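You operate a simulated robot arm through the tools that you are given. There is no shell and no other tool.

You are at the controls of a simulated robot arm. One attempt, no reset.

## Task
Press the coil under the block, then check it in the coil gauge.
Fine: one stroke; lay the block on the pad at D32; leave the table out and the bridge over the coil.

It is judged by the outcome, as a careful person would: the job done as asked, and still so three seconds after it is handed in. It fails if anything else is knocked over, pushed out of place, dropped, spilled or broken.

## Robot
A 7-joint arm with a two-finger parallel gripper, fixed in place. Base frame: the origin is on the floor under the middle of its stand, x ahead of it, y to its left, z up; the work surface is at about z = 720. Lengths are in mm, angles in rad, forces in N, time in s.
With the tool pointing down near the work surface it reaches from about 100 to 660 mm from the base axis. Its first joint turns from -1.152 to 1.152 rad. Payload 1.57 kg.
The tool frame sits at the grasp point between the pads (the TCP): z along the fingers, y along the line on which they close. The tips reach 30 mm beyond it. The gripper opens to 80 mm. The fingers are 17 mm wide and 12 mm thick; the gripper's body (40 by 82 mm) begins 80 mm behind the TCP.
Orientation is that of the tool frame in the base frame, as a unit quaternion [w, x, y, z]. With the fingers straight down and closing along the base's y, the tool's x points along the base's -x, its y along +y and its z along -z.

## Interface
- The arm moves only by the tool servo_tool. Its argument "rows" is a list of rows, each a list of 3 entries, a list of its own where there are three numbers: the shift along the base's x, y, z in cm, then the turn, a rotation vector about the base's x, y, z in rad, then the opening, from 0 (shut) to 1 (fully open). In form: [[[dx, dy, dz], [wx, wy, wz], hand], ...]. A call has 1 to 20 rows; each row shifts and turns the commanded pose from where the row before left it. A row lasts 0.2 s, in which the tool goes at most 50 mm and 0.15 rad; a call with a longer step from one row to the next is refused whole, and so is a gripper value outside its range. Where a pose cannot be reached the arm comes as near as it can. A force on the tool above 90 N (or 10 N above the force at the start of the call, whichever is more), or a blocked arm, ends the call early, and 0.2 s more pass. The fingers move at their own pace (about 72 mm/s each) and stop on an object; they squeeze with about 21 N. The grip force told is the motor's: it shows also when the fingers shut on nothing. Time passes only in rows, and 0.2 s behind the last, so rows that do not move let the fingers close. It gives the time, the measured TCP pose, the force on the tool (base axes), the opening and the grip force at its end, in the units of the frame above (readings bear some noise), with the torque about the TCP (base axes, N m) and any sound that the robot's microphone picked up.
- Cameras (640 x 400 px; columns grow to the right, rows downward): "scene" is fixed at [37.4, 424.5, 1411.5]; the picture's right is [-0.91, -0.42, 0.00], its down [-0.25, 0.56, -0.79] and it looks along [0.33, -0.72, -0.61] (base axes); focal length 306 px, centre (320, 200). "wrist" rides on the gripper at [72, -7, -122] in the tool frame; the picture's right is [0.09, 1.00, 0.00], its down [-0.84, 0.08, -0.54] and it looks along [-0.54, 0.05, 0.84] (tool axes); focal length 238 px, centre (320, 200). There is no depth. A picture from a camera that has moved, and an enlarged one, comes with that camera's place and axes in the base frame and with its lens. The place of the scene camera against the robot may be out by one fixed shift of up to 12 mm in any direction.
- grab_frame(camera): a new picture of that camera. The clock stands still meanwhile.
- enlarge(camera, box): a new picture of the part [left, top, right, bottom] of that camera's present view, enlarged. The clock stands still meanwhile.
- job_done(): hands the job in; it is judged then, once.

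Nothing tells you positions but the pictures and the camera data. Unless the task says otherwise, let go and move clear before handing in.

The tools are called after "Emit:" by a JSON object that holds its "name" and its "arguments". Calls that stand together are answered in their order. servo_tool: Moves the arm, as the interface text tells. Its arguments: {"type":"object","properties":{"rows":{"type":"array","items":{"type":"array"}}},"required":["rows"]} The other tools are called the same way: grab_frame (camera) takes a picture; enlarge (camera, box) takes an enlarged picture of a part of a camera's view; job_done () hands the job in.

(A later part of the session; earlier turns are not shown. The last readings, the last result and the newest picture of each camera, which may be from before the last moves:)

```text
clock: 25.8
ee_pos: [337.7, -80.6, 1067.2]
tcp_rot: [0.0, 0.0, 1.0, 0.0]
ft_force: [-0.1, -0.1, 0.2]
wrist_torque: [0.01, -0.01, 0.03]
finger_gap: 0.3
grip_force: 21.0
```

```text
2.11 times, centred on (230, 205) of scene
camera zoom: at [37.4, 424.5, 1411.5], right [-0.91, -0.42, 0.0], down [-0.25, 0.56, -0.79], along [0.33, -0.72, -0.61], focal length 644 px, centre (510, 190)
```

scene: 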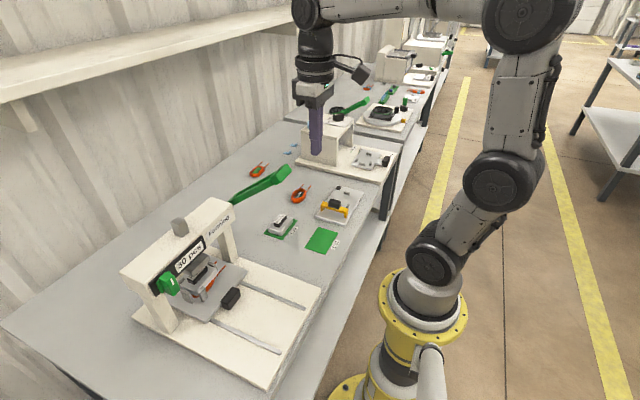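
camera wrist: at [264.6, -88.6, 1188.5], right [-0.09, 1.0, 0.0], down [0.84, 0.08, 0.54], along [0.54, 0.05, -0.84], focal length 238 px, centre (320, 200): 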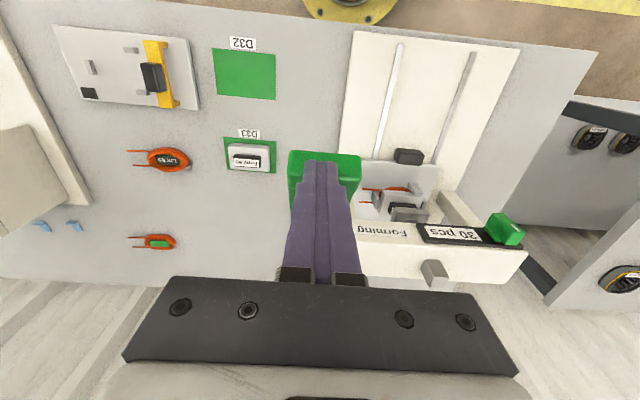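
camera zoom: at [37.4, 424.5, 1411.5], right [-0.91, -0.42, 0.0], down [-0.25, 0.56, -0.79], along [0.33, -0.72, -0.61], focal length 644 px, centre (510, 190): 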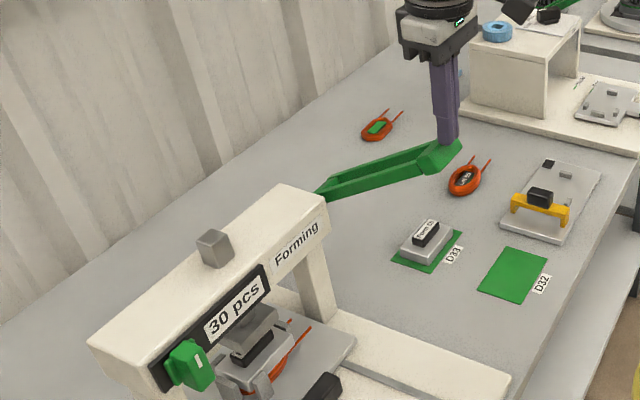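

The lever is following the fingertips with almost no resistance. I'll continue along the arc.

Emit:
{"name": "servo_tool", "arguments": {"rows": [[[-0.5, 0, -0.9], [0, 0, 0], 0], [[-0.5, 0, -1.0], [0, 0, 0], 0], [[-0.45, 0, -1.0], [0, 0, 0], 0], [[-0.4, 0.1, -1.1], [0, 0, 0], 0], [[-0.35, 0, -1.1], [0, 0, 0], 0], [[-0.2, 0, -1.15], [0, 0, 0], 0], [[-0.15, 0, -1.15], [0, 0, 0], 0]]}}

Emit:
{"name": "grab_frame", "arguments": {"camera": "wrist"}}

Emit:
{"name": "enlarge", "arguments": {"camera": "scene", "box": [110, 110, 350, 300]}}

```text
clock: 27.4
ee_pos: [312.2, -78.6, 991.9]
tcp_rot: [0.0, 0.0, 1.0, 0.0]
ft_force: [-0.2, 0.4, 1.1]
wrist_torque: [0.0, 0.04, 0.0]
finger_gap: 0.1
grip_force: 20.9
```

```text
taken
camera wrist: at [239.7, -87.3, 1114.4], right [-0.09, 1.0, 0.0], down [0.84, 0.08, 0.54], along [0.54, 0.05, -0.84], focal length 238 px, centre (320, 200)
```

wrist: 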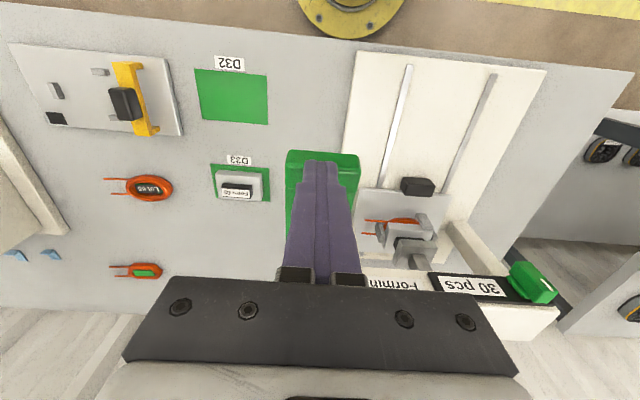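

```text
2.11 times, centred on (230, 205) of scene
camera zoom: at [37.4, 424.5, 1411.5], right [-0.91, -0.42, 0.0], down [-0.25, 0.56, -0.79], along [0.33, -0.72, -0.61], focal length 644 px, centre (510, 190)
```

zoom: 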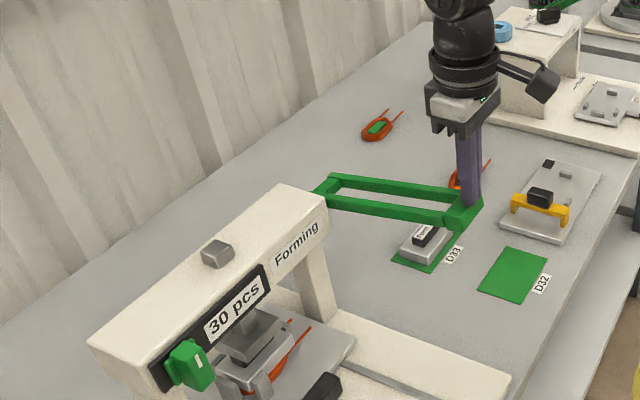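

The lever is near 10° above horizontal and the ram is coming down toward the block. I'll continue steadily.

Emit:
{"name": "servo_tool", "arguments": {"rows": [[[-0.15, 0, -1.0], [0, 0, 0], 0], [[-0.1, 0, -1.0], [0, 0, 0], 0], [[-0.1, 0, -1.0], [0, 0, 0], 0], [[0, 0, -1.0], [0, 0, 0], 0]]}}

Emit:
{"name": "enlarge", "arguments": {"camera": "scene", "box": [110, 140, 350, 330]}}

```text
clock: 28.4
ee_pos: [308.6, -78.2, 953.0]
tcp_rot: [0.002, 0.0, 1.0, -0.002]
ft_force: [-13.7, 2.9, 31.3]
wrist_torque: [0.13, 0.15, 0.02]
finger_gap: 0.0
grip_force: 20.4
```

```text
2.11 times, centred on (230, 235) of scene
camera zoom: at [36.7, 424.6, 1411.5], right [-0.91, -0.42, 0.0], down [-0.25, 0.56, -0.79], along [0.33, -0.72, -0.61], focal length 644 px, centre (510, 126)
```

zoom: 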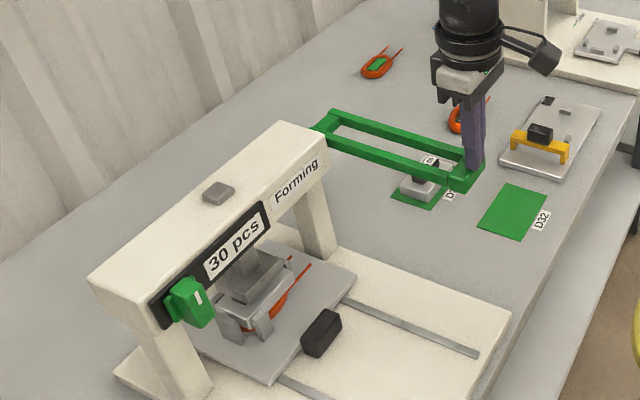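

The ram has met the block, with about 31 N at the tip. I'll press on in smaller steps until it bottoms out.

Emit:
{"name": "servo_tool", "arguments": {"rows": [[[0, 0, -0.6], [0, 0, 0], 0], [[0, 0, -0.6], [0, 0, 0], 0], [[0, 0, -0.6], [0, 0, 0], 0]]}}

Emit:
{"name": "enlarge", "arguments": {"camera": "scene", "box": [110, 140, 350, 330]}}

Emit:
{"name": "grab_frame", "arguments": {"camera": "wrist"}}

```text
clock: 29.2
ee_pos: [308.6, -78.1, 934.4]
tcp_rot: [0.001, 0.0, 1.0, 0.0]
ft_force: [0.9, -1.5, 0.9]
wrist_torque: [-0.07, -0.04, -0.03]
finger_gap: 0.0
grip_force: 21.0
```

```text
2.11 times, centred on (230, 235) of scene
camera zoom: at [37.4, 424.4, 1411.5], right [-0.91, -0.42, 0.0], down [-0.25, 0.56, -0.79], along [0.33, -0.72, -0.61], focal length 644 px, centre (510, 126)
```

zoom: 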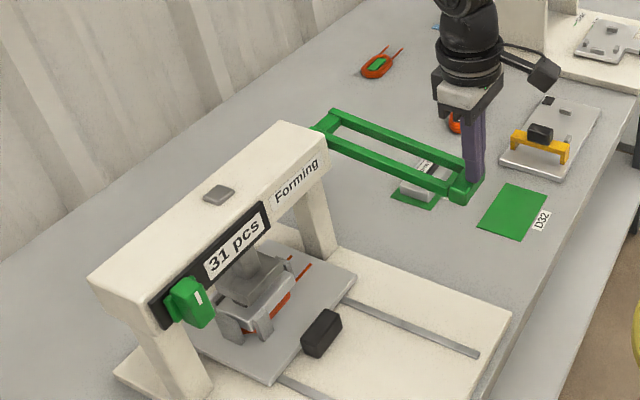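

```text
taken
camera wrist: at [236.0, -86.1, 1056.5], right [-0.09, 1.0, 0.0], down [0.84, 0.08, 0.54], along [0.54, 0.05, -0.84], focal length 238 px, centre (320, 200)
```

wrist: 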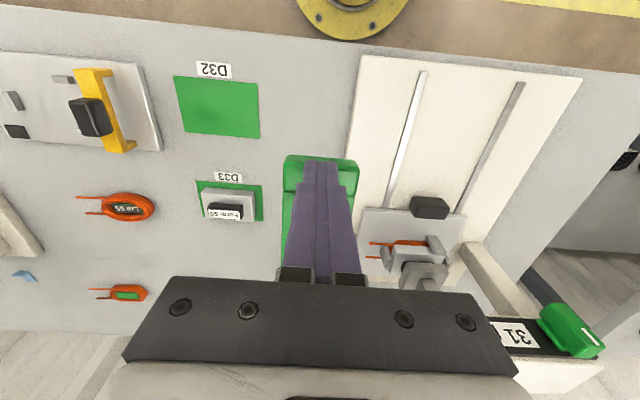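

The counter now reads 31 pcs, so the stroke has registered and the resistance has dropped. I'll feel gently for the end stop, without lifting, so that it's a full single stroke.

Emit:
{"name": "enlarge", "arguments": {"camera": "scene", "box": [150, 220, 260, 320]}}

Emit:
{"name": "servo_tool", "arguments": {"rows": [[[0.05, 0, -0.4], [0, 0, 0], 0], [[0.05, 0, -0.4], [0, 0, 0], 0]]}}

Emit:
{"name": "enlarge", "arguments": {"camera": "scene", "box": [150, 220, 260, 320]}}

```text
4.00 times, centred on (205, 270) of scene
camera zoom: at [37.4, 424.4, 1411.5], right [-0.91, -0.42, 0.0], down [-0.25, 0.56, -0.79], along [0.33, -0.72, -0.61], focal length 1225 px, centre (780, -80)
```

zoom: 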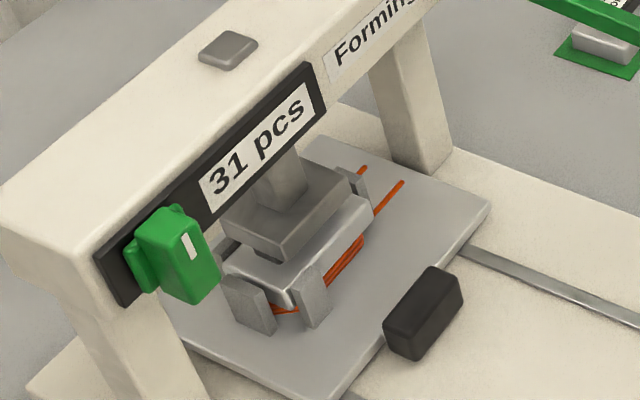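

```text
clock: 29.8
ee_pos: [308.6, -78.4, 927.6]
tcp_rot: [0.001, -0.001, 1.0, 0.0]
ft_force: [-18.0, 5.5, 37.7]
wrist_torque: [0.15, 0.17, 0.08]
finger_gap: 0.2
grip_force: 20.8
```

```text
4.00 times, centred on (205, 270) of scene
camera zoom: at [36.5, 424.7, 1411.5], right [-0.91, -0.42, 0.0], down [-0.25, 0.56, -0.79], along [0.33, -0.72, -0.61], focal length 1225 px, centre (780, -80)
```

zoom: 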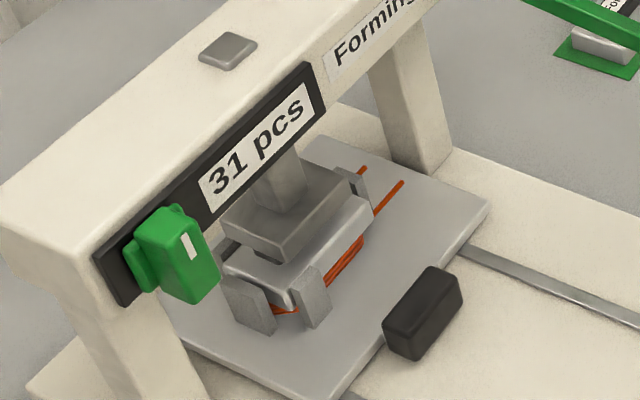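

Emit:
{"name": "servo_tool", "arguments": {"rows": [[[0, 0, -0.3], [0, 0, 0], 0], [[0, 0, 0], [0, 0, 0], 0]]}}

Emit:
{"name": "enlarge", "arguments": {"camera": "scene", "box": [110, 140, 350, 330]}}

```text
clock: 30.4
ee_pos: [309.6, -77.6, 926.4]
tcp_rot: [0.002, 0.0, 1.0, -0.001]
ft_force: [-21.3, 11.0, 59.7]
wrist_torque: [0.33, 0.14, 0.12]
finger_gap: 0.0
grip_force: 20.8
```

```text
2.11 times, centred on (230, 235) of scene
camera zoom: at [36.2, 424.9, 1411.4], right [-0.91, -0.42, 0.0], down [-0.25, 0.56, -0.79], along [0.33, -0.72, -0.61], focal length 644 px, centre (510, 126)
```

zoom: 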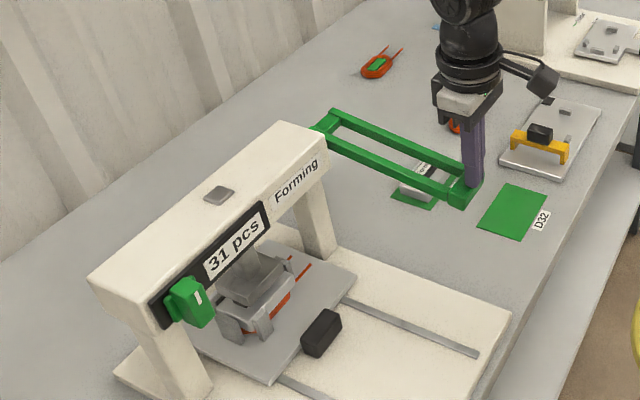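

The force climbs with no further travel, so that's the end stop and the stroke is complete. Now I'll ease up and see whether the lever returns by itself.

Emit:
{"name": "servo_tool", "arguments": {"rows": [[[0, 0, 0.5], [0, 0, 0], 0], [[0, 0, 1], [0, 0, 0], 0], [[0, 0, 1], [0, 0, 0], 0], [[0, 0, 1], [0, 0, 0], 0], [[0, 0, 0], [0, 0, 0], 0]]}}

Emit:
{"name": "enlarge", "arguments": {"camera": "scene", "box": [110, 140, 350, 330]}}

Emit:
{"name": "grab_frame", "arguments": {"camera": "wrist"}}

```text
clock: 31.6
ee_pos: [309.2, -77.8, 957.9]
tcp_rot: [0.0, 0.0, 1.0, 0.0]
ft_force: [-0.1, 0.1, 0.2]
wrist_torque: [-0.05, 0.01, 0.0]
finger_gap: 0.2
grip_force: 21.4
```

```text
2.11 times, centred on (230, 235) of scene
camera zoom: at [37.4, 424.4, 1411.5], right [-0.91, -0.42, 0.0], down [-0.25, 0.56, -0.79], along [0.33, -0.72, -0.61], focal length 644 px, centre (510, 126)
```

zoom: 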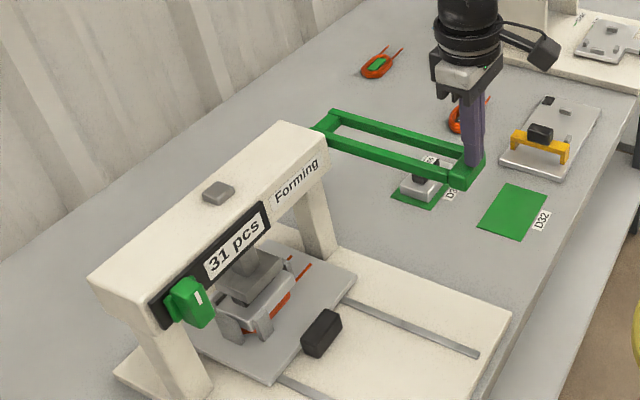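

```text
taken
camera wrist: at [236.8, -87.0, 1080.4], right [-0.09, 1.0, 0.0], down [0.84, 0.08, 0.54], along [0.54, 0.05, -0.84], focal length 238 px, centre (320, 200)
```

wrist: 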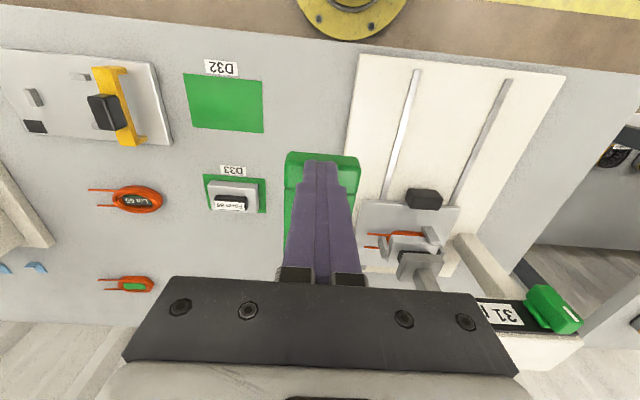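

The lever is spring-returned and follows the fingers up. I'll let it up slowly along its arc, then rise clear.

Emit:
{"name": "servo_tool", "arguments": {"rows": [[[0.1, 0, 1.1], [0, 0, 0], 0], [[0.15, 0, 1.1], [0, 0, 0], 0], [[0.15, 0, 1.1], [0, 0, 0], 0], [[0.2, 0, 1.1], [0, 0, 0], 0], [[0.3, 0, 1.1], [0, 0, 0], 0], [[0.4, 0, 1.1], [0, 0, 0], 0], [[0.4, 0, 1.1], [0, 0, 0], 0], [[0.45, 0, 1.0], [0, 0, 0], 0], [[0.5, 0, 1.0], [0, 0, 0], 0], [[0.5, 0, 0.9], [0, 0, 0], 0], [[0.5, 0, 0.8], [0, 0, 0], 0], [[0.5, 0, 0.8], [0, 0, 0], 0], [[0.4, 0, 0.7], [0, 0, 0], 0], [[0, 0, 0.7], [0, 0, 0], 0], [[0, 0, 1], [0, 0, 0], 0], [[0, 0, 1], [0, 0, 0], 0], [[0, 0, 1], [0, 0, 0], 0], [[0, 0, 0], [0, 0, 0], 0]]}}

Emit:
{"name": "enlarge", "arguments": {"camera": "scene", "box": [110, 110, 350, 320]}}

Emit:
{"name": "grab_frame", "arguments": {"camera": "wrist"}}

```text
clock: 35.4
ee_pos: [353.9, -77.9, 1123.6]
tcp_rot: [0.0, 0.0, 1.0, 0.0]
ft_force: [0.0, 0.4, -0.9]
wrist_torque: [-0.03, 0.0, -0.01]
finger_gap: 0.1
grip_force: 21.1
```

```text
1.90 times, centred on (230, 215) of scene
camera zoom: at [37.4, 424.5, 1411.5], right [-0.91, -0.42, 0.0], down [-0.25, 0.56, -0.79], along [0.33, -0.72, -0.61], focal length 583 px, centre (491, 171)
```

zoom: 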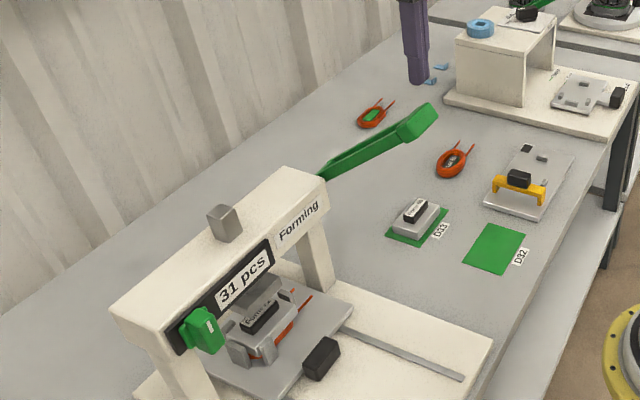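

```text
taken
camera wrist: at [281.8, -87.1, 1246.8], right [-0.09, 1.0, 0.0], down [0.84, 0.08, 0.54], along [0.54, 0.05, -0.84], focal length 238 px, centre (320, 200)
```

wrist: 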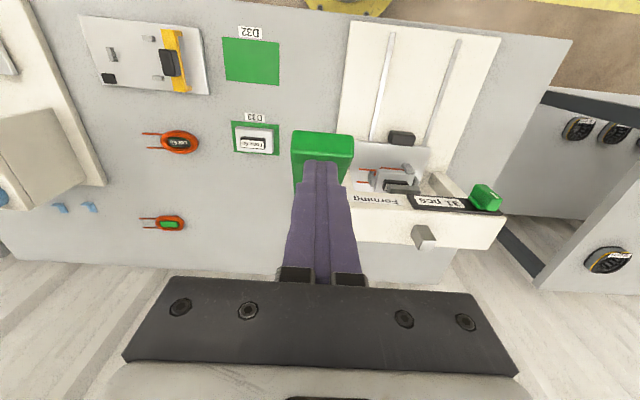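

The lever and ram are back up, the counter shows 31 and the coil is formed. Now I'll return to the table handle by the same clear path I left it on.

Emit:
{"name": "servo_tool", "arguments": {"rows": [[[-2, 0, 1.5], [0, 0, 0], 0], [[-3, 1, 1], [0, 0, 0], 0], [[-3, 3, 0], [0, 0, 0], 0.5], [[-2, 4, 0], [0, 0, 0], 1], [[-1.3, 4.5, 0], [0, 0, 0], 1], [[0, 4.6, -1], [0, 0, 0], 1], [[0, 0.5, -4.5], [0, 0, 0], 1], [[0, 0, -4.5], [0, 0, 0], 1], [[0, 0, -4.5], [0, 0, 0], 1], [[0, 0, -3], [0, 0, 0], 1], [[0, 0, 0], [0, 0, 0], 1]]}}

Emit:
{"name": "grab_frame", "arguments": {"camera": "wrist"}}

```text
clock: 37.8
ee_pos: [243.4, 96.2, 976.0]
tcp_rot: [0.0, 0.0, 1.0, -0.001]
ft_force: [-0.6, -0.1, -0.9]
wrist_torque: [0.01, 0.01, 0.0]
finger_gap: 80.0
grip_force: 0.0
```

```text
taken
camera wrist: at [170.3, 88.3, 1097.6], right [-0.09, 1.0, 0.0], down [0.84, 0.08, 0.54], along [0.54, 0.05, -0.84], focal length 238 px, centre (320, 200)
```

wrist: 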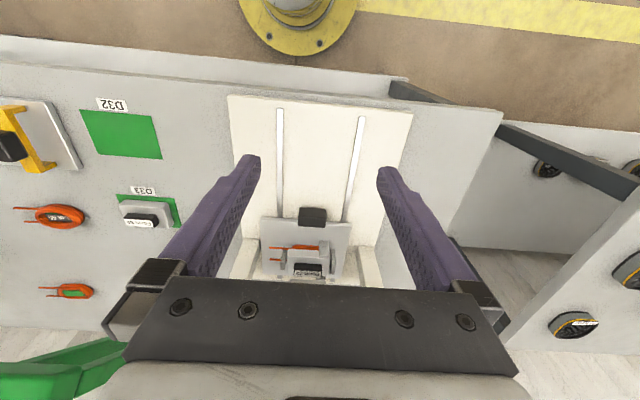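

Emit:
{"name": "servo_tool", "arguments": {"rows": [[[3, 0.2, -3], [0, 0, 0], 1], [[3.5, 0.1, -3], [0, 0, 0], 1], [[3.5, 0, -3], [0, 0, 0], 1], [[3.5, 0, -3], [0, 0, 0], 1], [[3.5, 0, -3], [0, 0, 0], 1], [[1.7, 0, -2], [0, 0, 0], 1], [[0, 0, 0], [0, 0, 0], 1]]}}

Emit:
{"name": "grab_frame", "arguments": {"camera": "wrist"}}

Emit:
{"name": "enlarge", "arguments": {"camera": "scene", "box": [130, 190, 310, 340]}}

```text
clock: 39.4
ee_pos: [429.5, 99.5, 805.4]
tcp_rot: [0.0, 0.0, 1.0, 0.0]
ft_force: [0.3, -0.3, 0.0]
wrist_torque: [-0.04, -0.03, 0.01]
finger_gap: 79.9
grip_force: 0.1
```

```text
taken
camera wrist: at [357.1, 90.6, 927.8], right [-0.09, 1.0, 0.0], down [0.84, 0.08, 0.54], along [0.54, 0.05, -0.84], focal length 238 px, centre (320, 200)
```

wrist: 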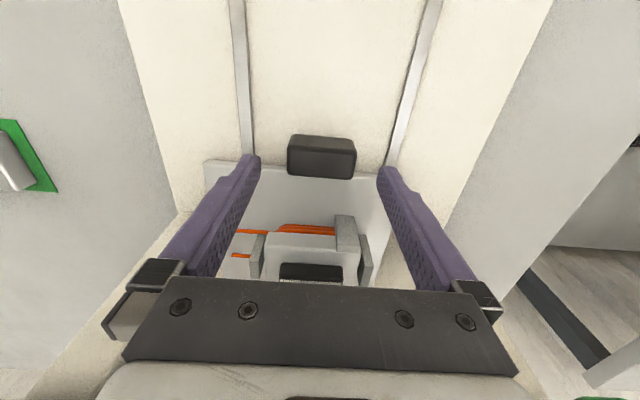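

```text
2.67 times, centred on (220, 265) of scene
camera zoom: at [37.4, 424.5, 1411.5], right [-0.91, -0.42, 0.0], down [-0.25, 0.56, -0.79], along [0.33, -0.72, -0.61], focal length 816 px, centre (587, 27)
```

zoom: 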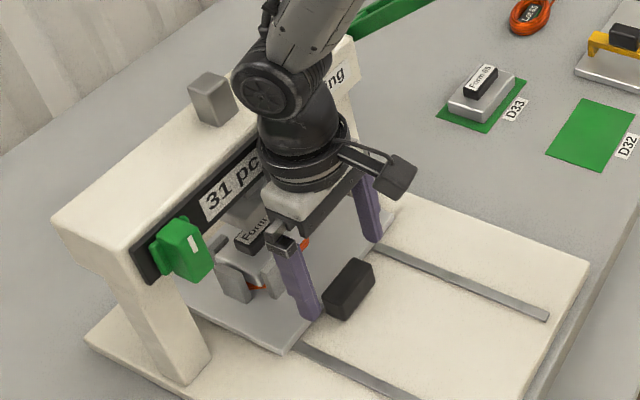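

Aligned over the handle again. I'll lower, grip, and pull the table out along −x.

Emit:
{"name": "servo_tool", "arguments": {"rows": [[[0, 0.05, -1.7], [0, 0, 0], 1], [[0, 0, -1.6], [0, 0, 0], 1], [[0, 0, 0], [0, 0, 0], 0], [[0, 0, 0], [0, 0, 0], 0], [[0, 0, 0], [0, 0, 0], 0], [[0, 0, 0], [0, 0, 0], 0]]}}

```text
clock: 40.8
ee_pos: [428.7, 100.4, 773.0]
tcp_rot: [-0.001, -0.001, 1.0, 0.0]
ft_force: [2.3, -10.6, -2.7]
wrist_torque: [-0.3, -0.46, 0.04]
finger_gap: 49.8
grip_force: 45.2
```

Emit:
{"name": "servo_tool", "arguments": {"rows": [[[-0.4, -0.05, 0], [0, 0, 0], 0], [[-0.7, 0, 0], [0, 0, 0], 0], [[-0.9, 0, 0], [0, 0, 0], 0], [[-0.9, 0, 0], [0, 0, 0], 0], [[-0.9, 0, 0], [0, 0, 0], 0], [[-0.9, 0, 0], [0, 0, 0], 0], [[-0.9, 0, 0], [0, 0, 0], 0], [[-0.9, 0, 0], [0, 0, 0], 0], [[-0.9, 0, 0], [0, 0, 0], 0], [[-0.9, 0, 0], [0, 0, 0], 0], [[-0.9, 0, 0], [0, 0, 0], 0], [[-0.6, 0, 0], [0, 0, 0], 0], [[0, 0, 0], [0, 0, 0], 0]]}}

Emit:
{"name": "grab_frame", "arguments": {"camera": "scene"}}

Emit:
{"name": "grab_frame", "arguments": {"camera": "wrist"}}

```text
clock: 43.6
ee_pos: [330.7, 100.0, 771.6]
tcp_rot: [0.002, 0.001, 1.0, 0.0]
ft_force: [1.4, -18.4, 37.0]
wrist_torque: [-0.63, -0.33, -0.07]
finger_gap: 49.8
grip_force: 44.9
```

```text
taken
```

scene: 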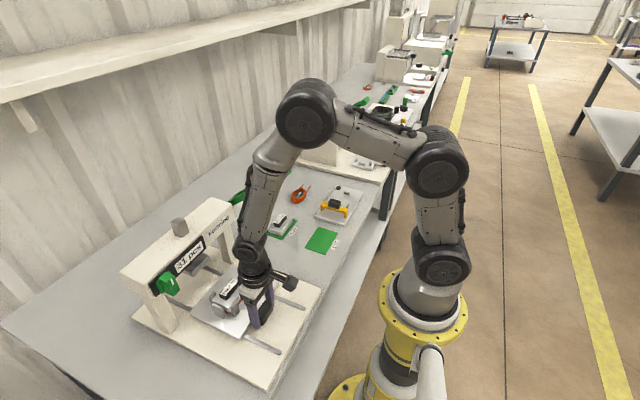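

```text
taken
camera wrist: at [258.7, 91.3, 894.5], right [-0.09, 1.0, 0.0], down [0.84, 0.08, 0.54], along [0.54, 0.05, -0.84], focal length 238 px, centre (320, 200)
```

wrist: 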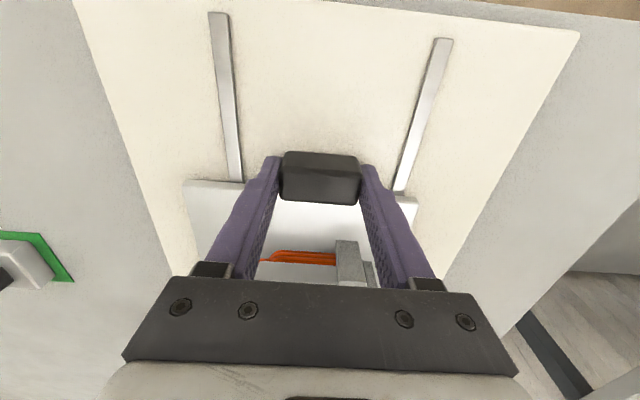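

Emit:
{"name": "servo_tool", "arguments": {"rows": [[[-0.6, 0, 0.05], [0, 0, 0], 0], [[-0.9, 0, 0], [0, 0, 0], 0], [[-0.9, 0, 0], [0, 0, 0], 0], [[-0.9, 0, 0], [0, 0, 0], 0], [[-0.9, 0, 0], [0, 0, 0], 0], [[-0.9, 0, 0], [0, 0, 0], 0], [[-0.7, 0, 0], [0, 0, 0], 0], [[-0.5, 0, 0], [0, 0, 0], 0], [[-0.3, 0, 0], [0, 0, 0], 0], [[0, 0, 0], [0, 0, 0], 0]]}}

```text
clock: 45.8
ee_pos: [265.7, 98.9, 771.8]
tcp_rot: [0.0, 0.0, 1.0, 0.0]
ft_force: [1.9, -20.1, 31.7]
wrist_torque: [-0.44, -0.91, 0.04]
finger_gap: 49.9
grip_force: 44.9
```

Emit:
{"name": "servo_tool", "arguments": {"rows": [[[-0.2, 0, 0], [0, 0, 0], 0], [[-0.2, 0, 0], [0, 0, 0], 0], [[-0.2, 0, 0], [0, 0, 0], 0], [[-0.1, 0, 0], [0, 0, 0], 0], [[0, 0, 0], [0, 0, 0], 0]]}}

```text
clock: 47.0
ee_pos: [259.2, 100.1, 770.9]
tcp_rot: [0.001, 0.0, 1.0, 0.0]
ft_force: [17.5, -31.7, 15.3]
wrist_torque: [-1.22, 0.6, 0.19]
finger_gap: 49.8
grip_force: 44.8
```

The table is back against its outer stop. I'll release and rise, then look at the formed coil and block.

Emit:
{"name": "servo_tool", "arguments": {"rows": [[[0.08, 0, 0], [0, 0, 0], 0], [[0, 0, 0], [0, 0, 0], 0.5], [[0, 0, 0], [0, 0, 0], 1], [[0, 0, 0], [0, 0, 0], 1], [[0, 0, 2], [0, 0, 0], 1], [[-1, 0, 3.5], [0, 0, 0], 1], [[-2, 0, 4], [0, 0, 0], 1], [[-1, 0, 4], [0, 0, 0], 1], [[0, 0, 0], [0, 0, 0], 1]]}}

Emit:
{"name": "grab_frame", "arguments": {"camera": "wrist"}}

Emit:
{"name": "enlarge", "arguments": {"camera": "wrist", "box": [240, 150, 400, 280]}}

Emit:
{"name": "enlarge", "arguments": {"camera": "scene", "box": [190, 240, 330, 370]}}

```text
clock: 49.0
ee_pos: [218.1, 102.5, 907.6]
tcp_rot: [0.001, 0.0, 1.0, 0.0]
ft_force: [0.5, -0.1, 0.5]
wrist_torque: [0.01, 0.0, -0.04]
finger_gap: 80.2
grip_force: 0.1
```

```text
taken
camera wrist: at [146.1, 92.8, 1030.6], right [-0.09, 1.0, 0.0], down [0.84, 0.08, 0.54], along [0.54, 0.05, -0.84], focal length 238 px, centre (320, 200)
```

wrist: 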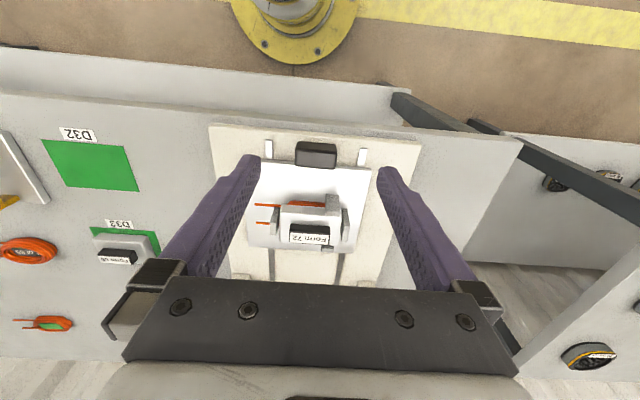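

```text
3.08 times, centred on (320, 215) of wrist
camera zoom: at [146.1, 92.8, 1030.6], right [-0.09, 1.0, 0.0], down [0.84, 0.08, 0.54], along [0.54, 0.05, -0.84], focal length 733 px, centre (320, 154)
```

zoom: 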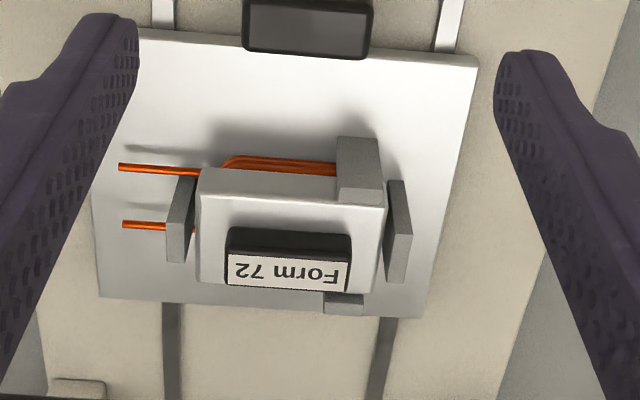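

```text
3.08 times, centred on (260, 305) of scene
camera zoom: at [37.4, 424.4, 1411.5], right [-0.91, -0.42, 0.0], down [-0.25, 0.56, -0.79], along [0.33, -0.72, -0.61], focal length 942 px, centre (505, -123)
```

zoom: 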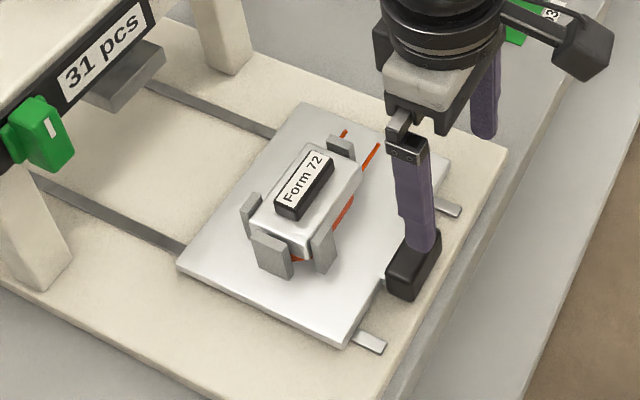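

The table is out, the counter reads 31 and the coil is visibly flattened. Next is Form 72; I'll move closer to measure its black knob and the posts around it.

Emit:
{"name": "servo_tool", "arguments": {"rows": [[[3, -0.2, -1], [0, 0, 0], 1], [[3, 0, -1], [0, 0, 0], 1], [[2, 0, -1], [0, 0, 0], 1], [[0, 0, 0], [0, 0, 0], 1]]}}

Emit:
{"name": "enlarge", "arguments": {"camera": "wrist", "box": [230, 110, 410, 285]}}

Emit:
{"name": "enlarge", "arguments": {"camera": "scene", "box": [215, 255, 305, 335]}}

```text
clock: 50.0
ee_pos: [298.4, 97.5, 876.4]
tcp_rot: [-0.001, 0.0, 1.0, -0.001]
ft_force: [-0.3, -0.2, 0.0]
wrist_torque: [-0.02, -0.03, 0.0]
finger_gap: 80.1
grip_force: 0.1
```

```text
2.29 times, centred on (320, 198) of wrist
camera zoom: at [226.5, 89.8, 999.3], right [-0.09, 1.0, 0.0], down [0.84, 0.08, 0.54], along [0.54, 0.05, -0.84], focal length 545 px, centre (320, 206)
```

zoom: 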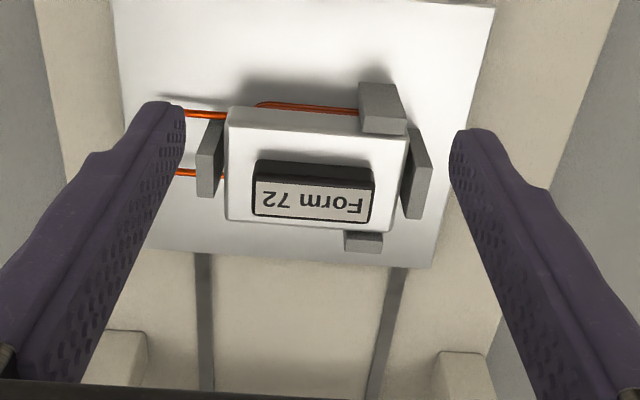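

```text
5.00 times, centred on (260, 295) of scene
camera zoom: at [37.4, 424.5, 1411.5], right [-0.91, -0.42, 0.0], down [-0.25, 0.56, -0.79], along [0.33, -0.72, -0.61], focal length 1531 px, centre (620, -275)
```

zoom: 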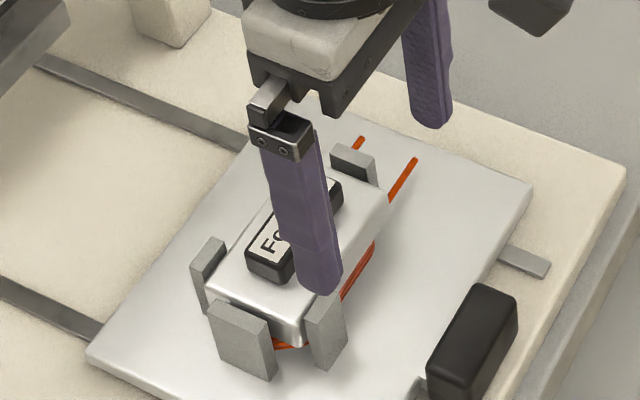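

The knob is about 53 mm long (y) by 20 mm (x), and the posts sit outside where the fingers would go if they close along x. I'll raise and turn the tool −90° about vertical so the fingers close along x.

Emit:
{"name": "servo_tool", "arguments": {"rows": [[[0, 0, 2], [0, 0, -0.15], 1], [[0, 0, 2], [0, 0, -0.15], 1], [[0, 0, 0], [0, 0, -0.15], 1], [[0, 0, 0], [0, 0, -0.15], 1], [[0, 0, 0], [0, 0, -0.15], 1], [[0, 0, 0], [0, 0, -0.15], 1], [[0, 0, 0], [0, 0, -0.15], 1], [[0, 0, 0], [0, 0, -0.15], 1], [[0, 0, 0], [0, 0, -0.15], 1], [[0, 0, 0], [0, 0, -0.15], 1], [[0, 0, 0], [0, 0, -0.0708], 1], [[0, 0, 0], [0, 0, 0], 1]]}}

Emit:
{"name": "grab_frame", "arguments": {"camera": "wrist"}}

Emit:
{"name": "grab_frame", "arguments": {"camera": "scene"}}

```text
clock: 52.6
ee_pos: [297.2, 98.3, 918.6]
tcp_rot: [0.0, 0.708, 0.706, 0.001]
ft_force: [-1.0, -0.3, 0.4]
wrist_torque: [-0.02, 0.03, -0.02]
finger_gap: 80.2
grip_force: 0.1
```

```text
taken
camera wrist: at [290.7, 168.7, 1040.0], right [1.0, 0.09, 0.0], down [0.08, -0.84, 0.54], along [0.05, -0.54, -0.84], focal length 238 px, centre (320, 200)
```

wrist: 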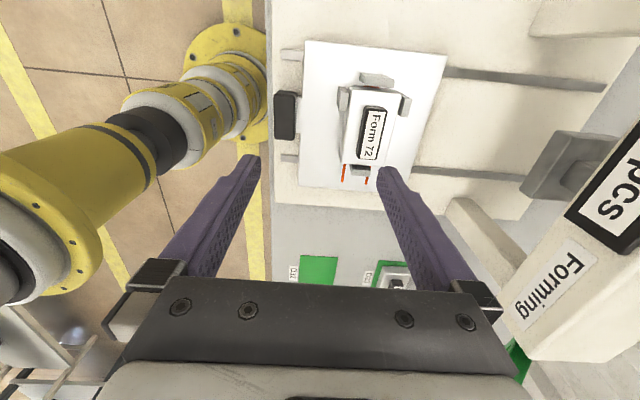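

```text
taken
```

scene: 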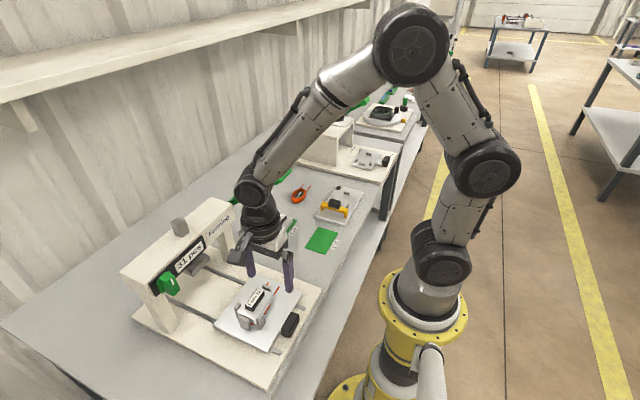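

Emit:
{"name": "enlarge", "arguments": {"camera": "wrist", "box": [290, 40, 460, 200]}}

```text
2.50 times, centred on (375, 120) of wrist
camera zoom: at [290.7, 168.7, 1040.0], right [1.0, 0.09, 0.0], down [0.08, -0.84, 0.54], along [0.05, -0.54, -0.84], focal length 596 px, centre (182, 400)
```

zoom: 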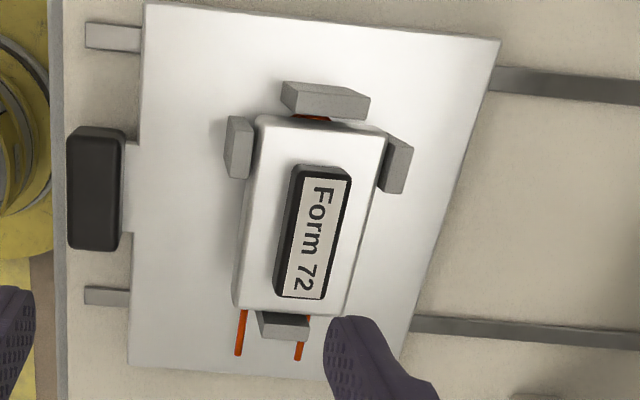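

From this side the knob centre comes out near (352, 98.5), top at z ≈ 800. I'll move over it at z ≈ 855 and check centring between the fingers.

Emit:
{"name": "servo_tool", "arguments": {"rows": [[[2.5, 0, -1], [0, 0, 0], 0.8], [[3, 0, -2.5], [0, 0, 0], 0.75], [[0, 0, -2.8], [0, 0, 0], 0.75], [[0, 0, 0], [0, 0, 0], 0.75]]}}

Emit:
{"name": "grab_frame", "arguments": {"camera": "wrist"}}

Emit:
{"name": "enlarge", "arguments": {"camera": "wrist", "box": [240, 60, 400, 220]}}

Emit:
{"name": "enlarge", "arguments": {"camera": "scene", "box": [200, 230, 320, 340]}}

```text
clock: 53.6
ee_pos: [355.3, 97.7, 853.4]
tcp_rot: [0.001, 0.707, 0.707, 0.0]
ft_force: [-0.5, 0.4, -0.4]
wrist_torque: [0.01, 0.0, 0.0]
finger_gap: 60.0
grip_force: 0.1
```

```text
taken
camera wrist: at [347.7, 168.1, 975.8], right [1.0, 0.09, 0.0], down [0.08, -0.84, 0.54], along [0.05, -0.54, -0.84], focal length 238 px, centre (320, 200)
```

wrist: 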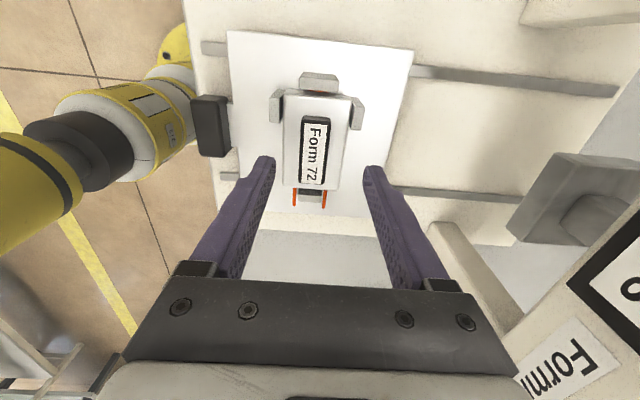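

```text
2.50 times, centred on (320, 140) of wrist
camera zoom: at [347.7, 168.1, 975.8], right [1.0, 0.09, 0.0], down [0.08, -0.84, 0.54], along [0.05, -0.54, -0.84], focal length 596 px, centre (320, 350)
```

zoom: 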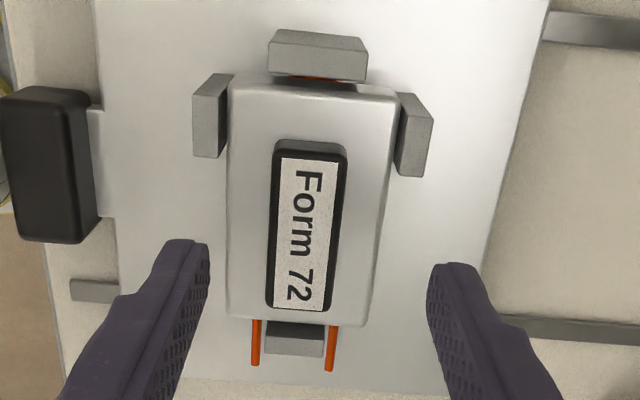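

```text
3.64 times, centred on (260, 285) of scene
camera zoom: at [37.4, 424.5, 1411.5], right [-0.91, -0.42, 0.0], down [-0.25, 0.56, -0.79], along [0.33, -0.72, -0.61], focal length 1113 px, centre (538, -109)
```

zoom: 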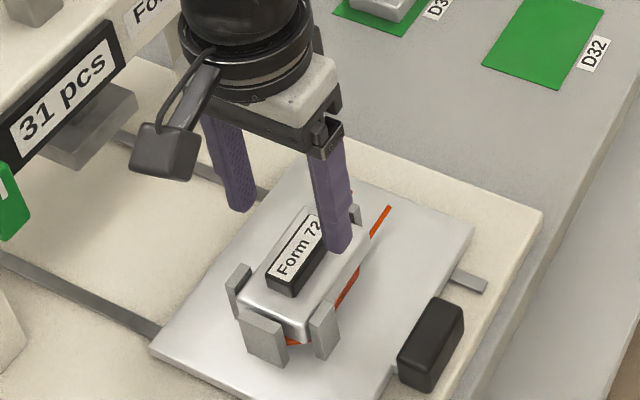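

Centre refined to (350.5, 98), top ≈ 800. I'll shift 5 mm in x and descend in small steps beside the knob.

Emit:
{"name": "servo_tool", "arguments": {"rows": [[[-0.48, 0.03, -0.8], [0, 0, 0], 0.75], [[0, 0, -1], [0, 0, 0], 0.75], [[0, 0, -1], [0, 0, 0], 0.75], [[0, 0, 0], [0, 0, 0], 0.75]]}}

Emit:
{"name": "enlarge", "arguments": {"camera": "wrist", "box": [240, 60, 400, 220]}}

Emit:
{"name": "enlarge", "arguments": {"camera": "scene", "box": [215, 250, 305, 340]}}

```text
clock: 54.6
ee_pos: [349.7, 98.5, 824.6]
tcp_rot: [0.0, 0.707, 0.707, 0.0]
ft_force: [-0.1, 1.0, 0.5]
wrist_torque: [-0.01, 0.0, -0.02]
finger_gap: 60.2
grip_force: 0.0
```

```text
2.50 times, centred on (320, 140) of wrist
camera zoom: at [342.0, 168.3, 948.1], right [1.0, 0.09, 0.0], down [0.08, -0.84, 0.54], along [0.05, -0.54, -0.84], focal length 596 px, centre (320, 350)
```

zoom: 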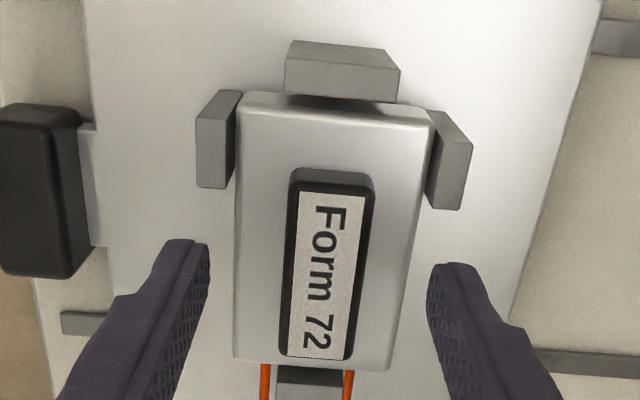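

```text
4.44 times, centred on (260, 295) of scene
camera zoom: at [37.4, 424.5, 1411.5], right [-0.91, -0.42, 0.0], down [-0.25, 0.56, -0.79], along [0.33, -0.72, -0.61], focal length 1361 px, centre (587, -222)
```

zoom: 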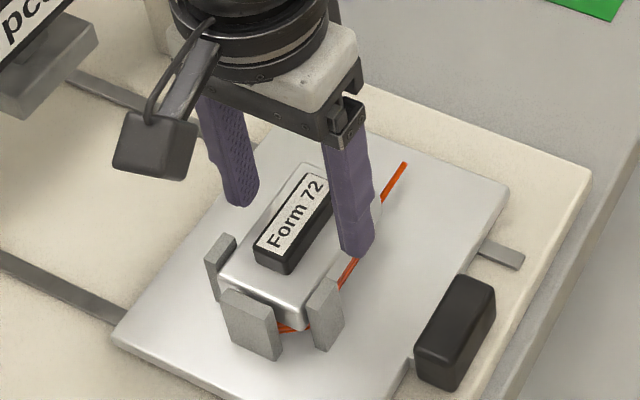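

The knob is centred at (350.6, 98.7). I'll drop another 4 mm and close on the knob.

Emit:
{"name": "servo_tool", "arguments": {"rows": [[[0.08, 0, -0.2], [0, 0, 0], 0.75], [[0, 0, -0.2], [0, 0, 0], 0.75], [[0, 0, 0], [0, 0, 0], 0.75]]}}

```text
clock: 55.4
ee_pos: [349.0, 98.6, 821.9]
tcp_rot: [0.001, 0.707, 0.707, 0.0]
ft_force: [0.6, -0.2, -0.3]
wrist_torque: [-0.03, 0.0, -0.01]
finger_gap: 60.2
grip_force: 0.0
```

Emit:
{"name": "servo_tool", "arguments": {"rows": [[[0.1, 0, -0.1], [0, 0, 0], 0.6], [[0, 0, 0], [0, 0, 0], 0.4], [[0, 0, 0], [0, 0, 0], 0.2], [[0, 0, 0], [0, 0, 0], 0], [[0, 0, 0], [0, 0, 0], 0]]}}

Emit:
{"name": "enlarge", "arguments": {"camera": "wrist", "box": [240, 60, 400, 220]}}

Emit:
{"name": "enlarge", "arguments": {"camera": "scene", "box": [215, 250, 305, 340]}}

```text
clock: 56.6
ee_pos: [350.4, 98.1, 820.3]
tcp_rot: [0.0, 0.707, 0.707, 0.0]
ft_force: [-0.9, -0.3, -0.2]
wrist_torque: [-0.04, 0.0, 0.01]
finger_gap: 21.5
grip_force: 20.7
```

```text
2.50 times, centred on (320, 140) of wrist
camera zoom: at [343.7, 168.5, 942.9], right [1.0, 0.09, 0.0], down [0.08, -0.84, 0.54], along [0.05, -0.54, -0.84], focal length 596 px, centre (320, 350)
```

zoom: 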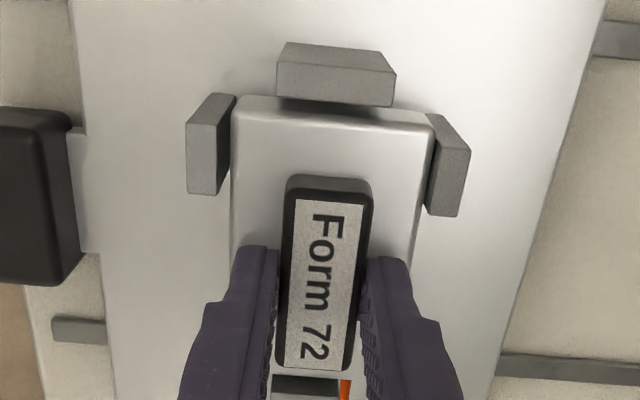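

```text
4.44 times, centred on (260, 295) of scene
camera zoom: at [37.4, 424.4, 1411.5], right [-0.91, -0.42, 0.0], down [-0.25, 0.56, -0.79], along [0.33, -0.72, -0.61], focal length 1361 px, centre (587, -222)
```

zoom: 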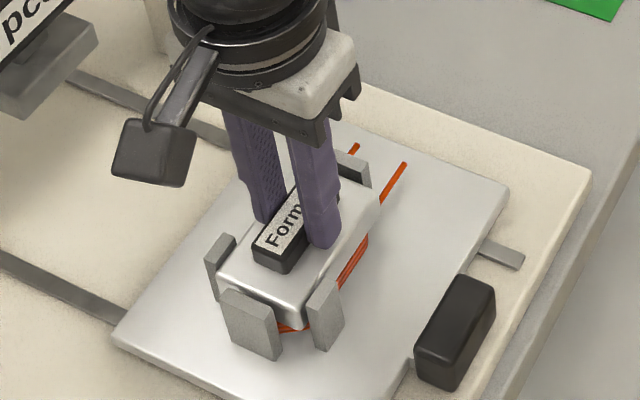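

The knob is gripped (21.5 mm). I'll lift straight up slowly and check that the coil stays on the table.

Emit:
{"name": "servo_tool", "arguments": {"rows": [[[0, 0, 0.3], [0, 0, 0], 0], [[0, 0, 0.5], [0, 0, 0], 0], [[0, 0, 0.7], [0, 0, 0], 0], [[0, 0, 0.7], [0, 0, 0], 0], [[0, 0, 0.8], [0, 0, 0], 0], [[0, 0, 1], [0, 0, 0], 0], [[0, 0, 1], [0, 0, 0], 0], [[0, 0, 0], [0, 0, 0], 0]]}}

Emit:
{"name": "grab_frame", "arguments": {"camera": "wrist"}}

Emit:
{"name": "enlarge", "arguments": {"camera": "scene", "box": [200, 230, 320, 340]}}

```text
clock: 58.4
ee_pos: [350.2, 99.4, 871.6]
tcp_rot: [0.0, 0.707, 0.708, 0.0]
ft_force: [-0.6, 0.3, -2.3]
wrist_torque: [-0.01, 0.03, 0.08]
finger_gap: 21.7
grip_force: 22.1
```

```text
taken
camera wrist: at [343.2, 169.7, 993.7], right [1.0, 0.09, 0.0], down [0.08, -0.84, 0.54], along [0.05, -0.54, -0.84], focal length 238 px, centre (320, 200)
```

wrist: 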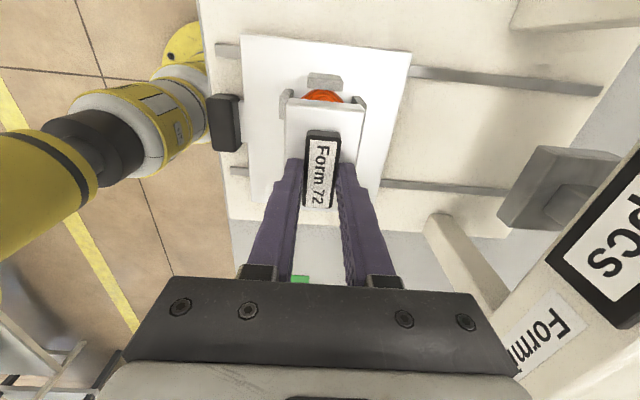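

```text
3.64 times, centred on (260, 285) of scene
camera zoom: at [37.4, 424.5, 1411.5], right [-0.91, -0.42, 0.0], down [-0.25, 0.56, -0.79], along [0.33, -0.72, -0.61], focal length 1113 px, centre (538, -109)
```

zoom: 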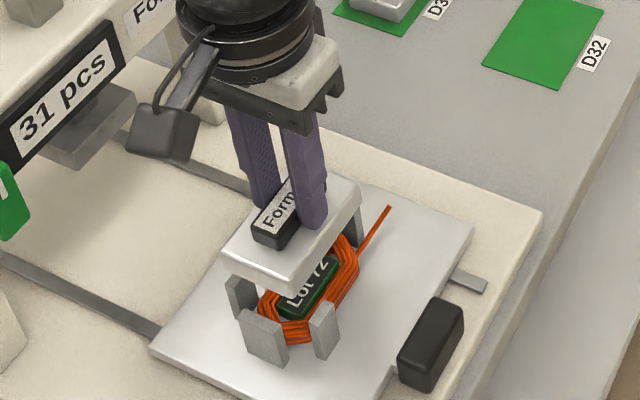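

The block came up cleanly (about 2 N) and the formed Lot 72 coil stayed in its nest. I'll carry the block to D32, going round on the robot side (x ≈ 230) to stay clear of the lever.

Emit:
{"name": "servo_tool", "arguments": {"rows": [[[-1.5, 0, 1], [0, 0, 0], 0], [[-3, 0, 1], [0, 0, 0], 0], [[-3.5, -0.5, 0.5], [0, 0, 0], 0], [[-3, -2, 0], [0, 0, 0], 0], [[-1, -3.5, 0], [0, 0, 0], 0], [[0, -4, 0], [0, 0, 0], 0], [[0, -4, 0], [0, 0, 0], 0], [[0, -4, 0], [0, 0, 0], 0], [[0, -4, 0], [0, 0, 0], 0], [[0, -4, 0], [0, 0, 0], 0], [[0, -3.5, 0], [0, 0, 0], 0], [[1, -2, 0], [0, 0, 0], 0], [[2, -0.3, 0], [0, 0, 0], 0], [[3, 0, 0], [0, 0, 0], 0], [[2, 0, -1], [0, 0, 0], 0], [[0.7, 0, -1], [0, 0, 0], 0], [[0, 0, 0], [0, 0, 0], 0]]}}

Emit:
{"name": "grab_frame", "arguments": {"camera": "wrist"}}

Emit:
{"name": "grab_frame", "arguments": {"camera": "scene"}}

```text
clock: 62.0
ee_pos: [317.0, -218.8, 877.1]
tcp_rot: [0.0, 0.707, 0.707, 0.001]
ft_force: [0.0, 0.1, -2.4]
wrist_torque: [0.01, -0.03, 0.01]
finger_gap: 21.7
grip_force: 21.3
```

```text
taken
camera wrist: at [309.6, -149.1, 998.5], right [1.0, 0.09, 0.0], down [0.08, -0.84, 0.54], along [0.05, -0.54, -0.84], focal length 238 px, centre (320, 200)
```

wrist: 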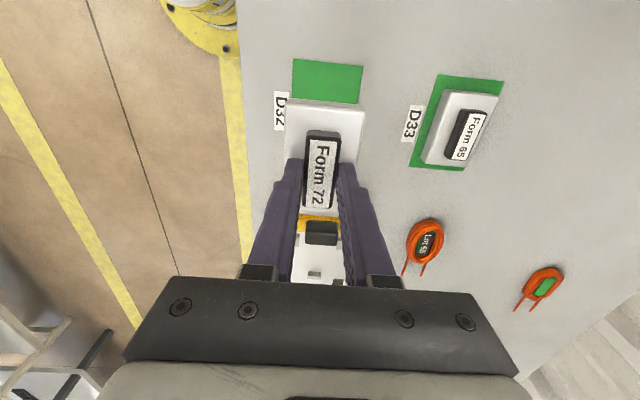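

```text
taken
```

scene: 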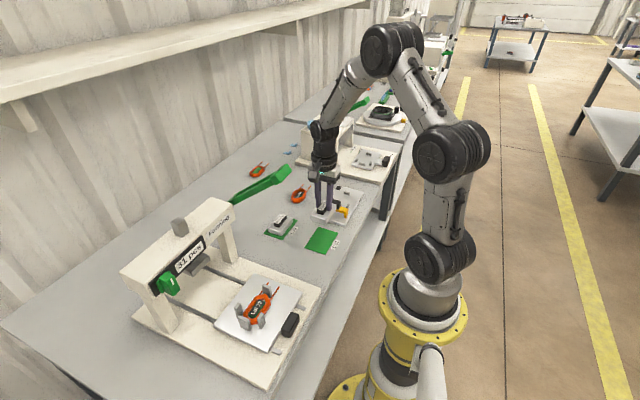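

The block hangs right above D32; the pad centre works out at about (320, −215.5). I'll shift slightly and lower to a few mm above it.

Emit:
{"name": "servo_tool", "arguments": {"rows": [[[0.3, 0.3, -1.5], [0, 0, 0], 0], [[0, 0, -2], [0, 0, 0], 0], [[0, 0, -2], [0, 0, 0], 0], [[0, 0, -2], [0, 0, 0], 0], [[0, 0, -1.2], [0, 0, 0], 0], [[0, 0, 0], [0, 0, 0], 0]]}}

Emit:
{"name": "enlarge", "arguments": {"camera": "wrist", "box": [240, 50, 400, 220]}}

Emit:
{"name": "enlarge", "arguments": {"camera": "scene", "box": [260, 170, 370, 270]}}

```text
clock: 63.4
ee_pos: [321.0, -214.2, 789.3]
tcp_rot: [0.0, 0.707, 0.707, 0.0]
ft_force: [1.1, 0.1, -2.4]
wrist_torque: [0.01, -0.02, 0.0]
finger_gap: 21.5
grip_force: 20.7
```

```text
2.35 times, centred on (320, 135) of wrist
camera zoom: at [313.4, -144.9, 910.9], right [1.0, 0.09, 0.0], down [0.08, -0.84, 0.54], along [0.05, -0.54, -0.84], focal length 561 px, centre (320, 353)
```

zoom: 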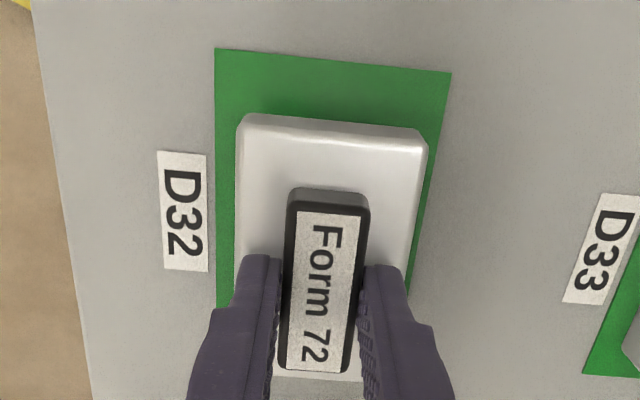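

```text
4.00 times, centred on (315, 220) of scene
camera zoom: at [37.4, 424.4, 1411.5], right [-0.91, -0.42, 0.0], down [-0.25, 0.56, -0.79], along [0.33, -0.72, -0.61], focal length 1225 px, centre (340, 120)
```

zoom: 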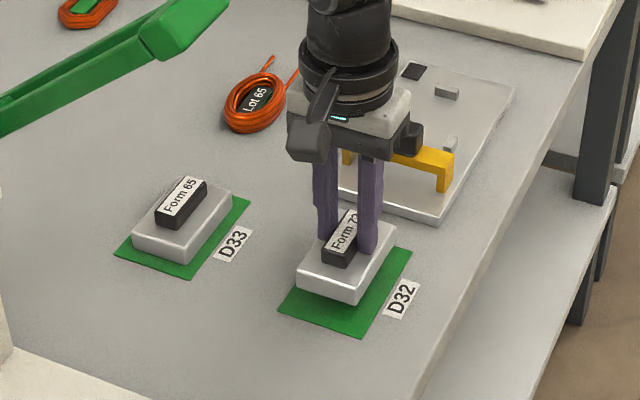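

The block is over the pad with even margins. I'll trim 1–2 mm, then lower until it touches.

Emit:
{"name": "servo_tool", "arguments": {"rows": [[[-0.15, -0.12, -0.5], [0, 0, 0], 0], [[0, 0, -0.4], [0, 0, 0], 0], [[0, 0, -0.3], [0, 0, 0], 0], [[0, 0, 0], [0, 0, 0], 0]]}}

Emit:
{"name": "enlarge", "arguments": {"camera": "scene", "box": [300, 190, 360, 260]}}

```text
clock: 64.4
ee_pos: [319.2, -216.8, 776.0]
tcp_rot: [0.0, 0.707, 0.707, 0.0]
ft_force: [0.6, -0.5, -1.5]
wrist_torque: [-0.04, -0.01, -0.01]
finger_gap: 21.6
grip_force: 21.1
```

```text
5.71 times, centred on (330, 225) of scene
camera zoom: at [37.4, 424.4, 1411.5], right [-0.91, -0.42, 0.0], down [-0.25, 0.56, -0.79], along [0.33, -0.72, -0.61], focal length 1749 px, centre (263, 57)
```

zoom: 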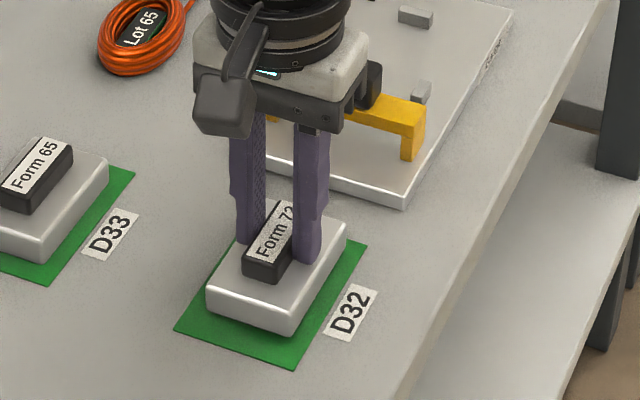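

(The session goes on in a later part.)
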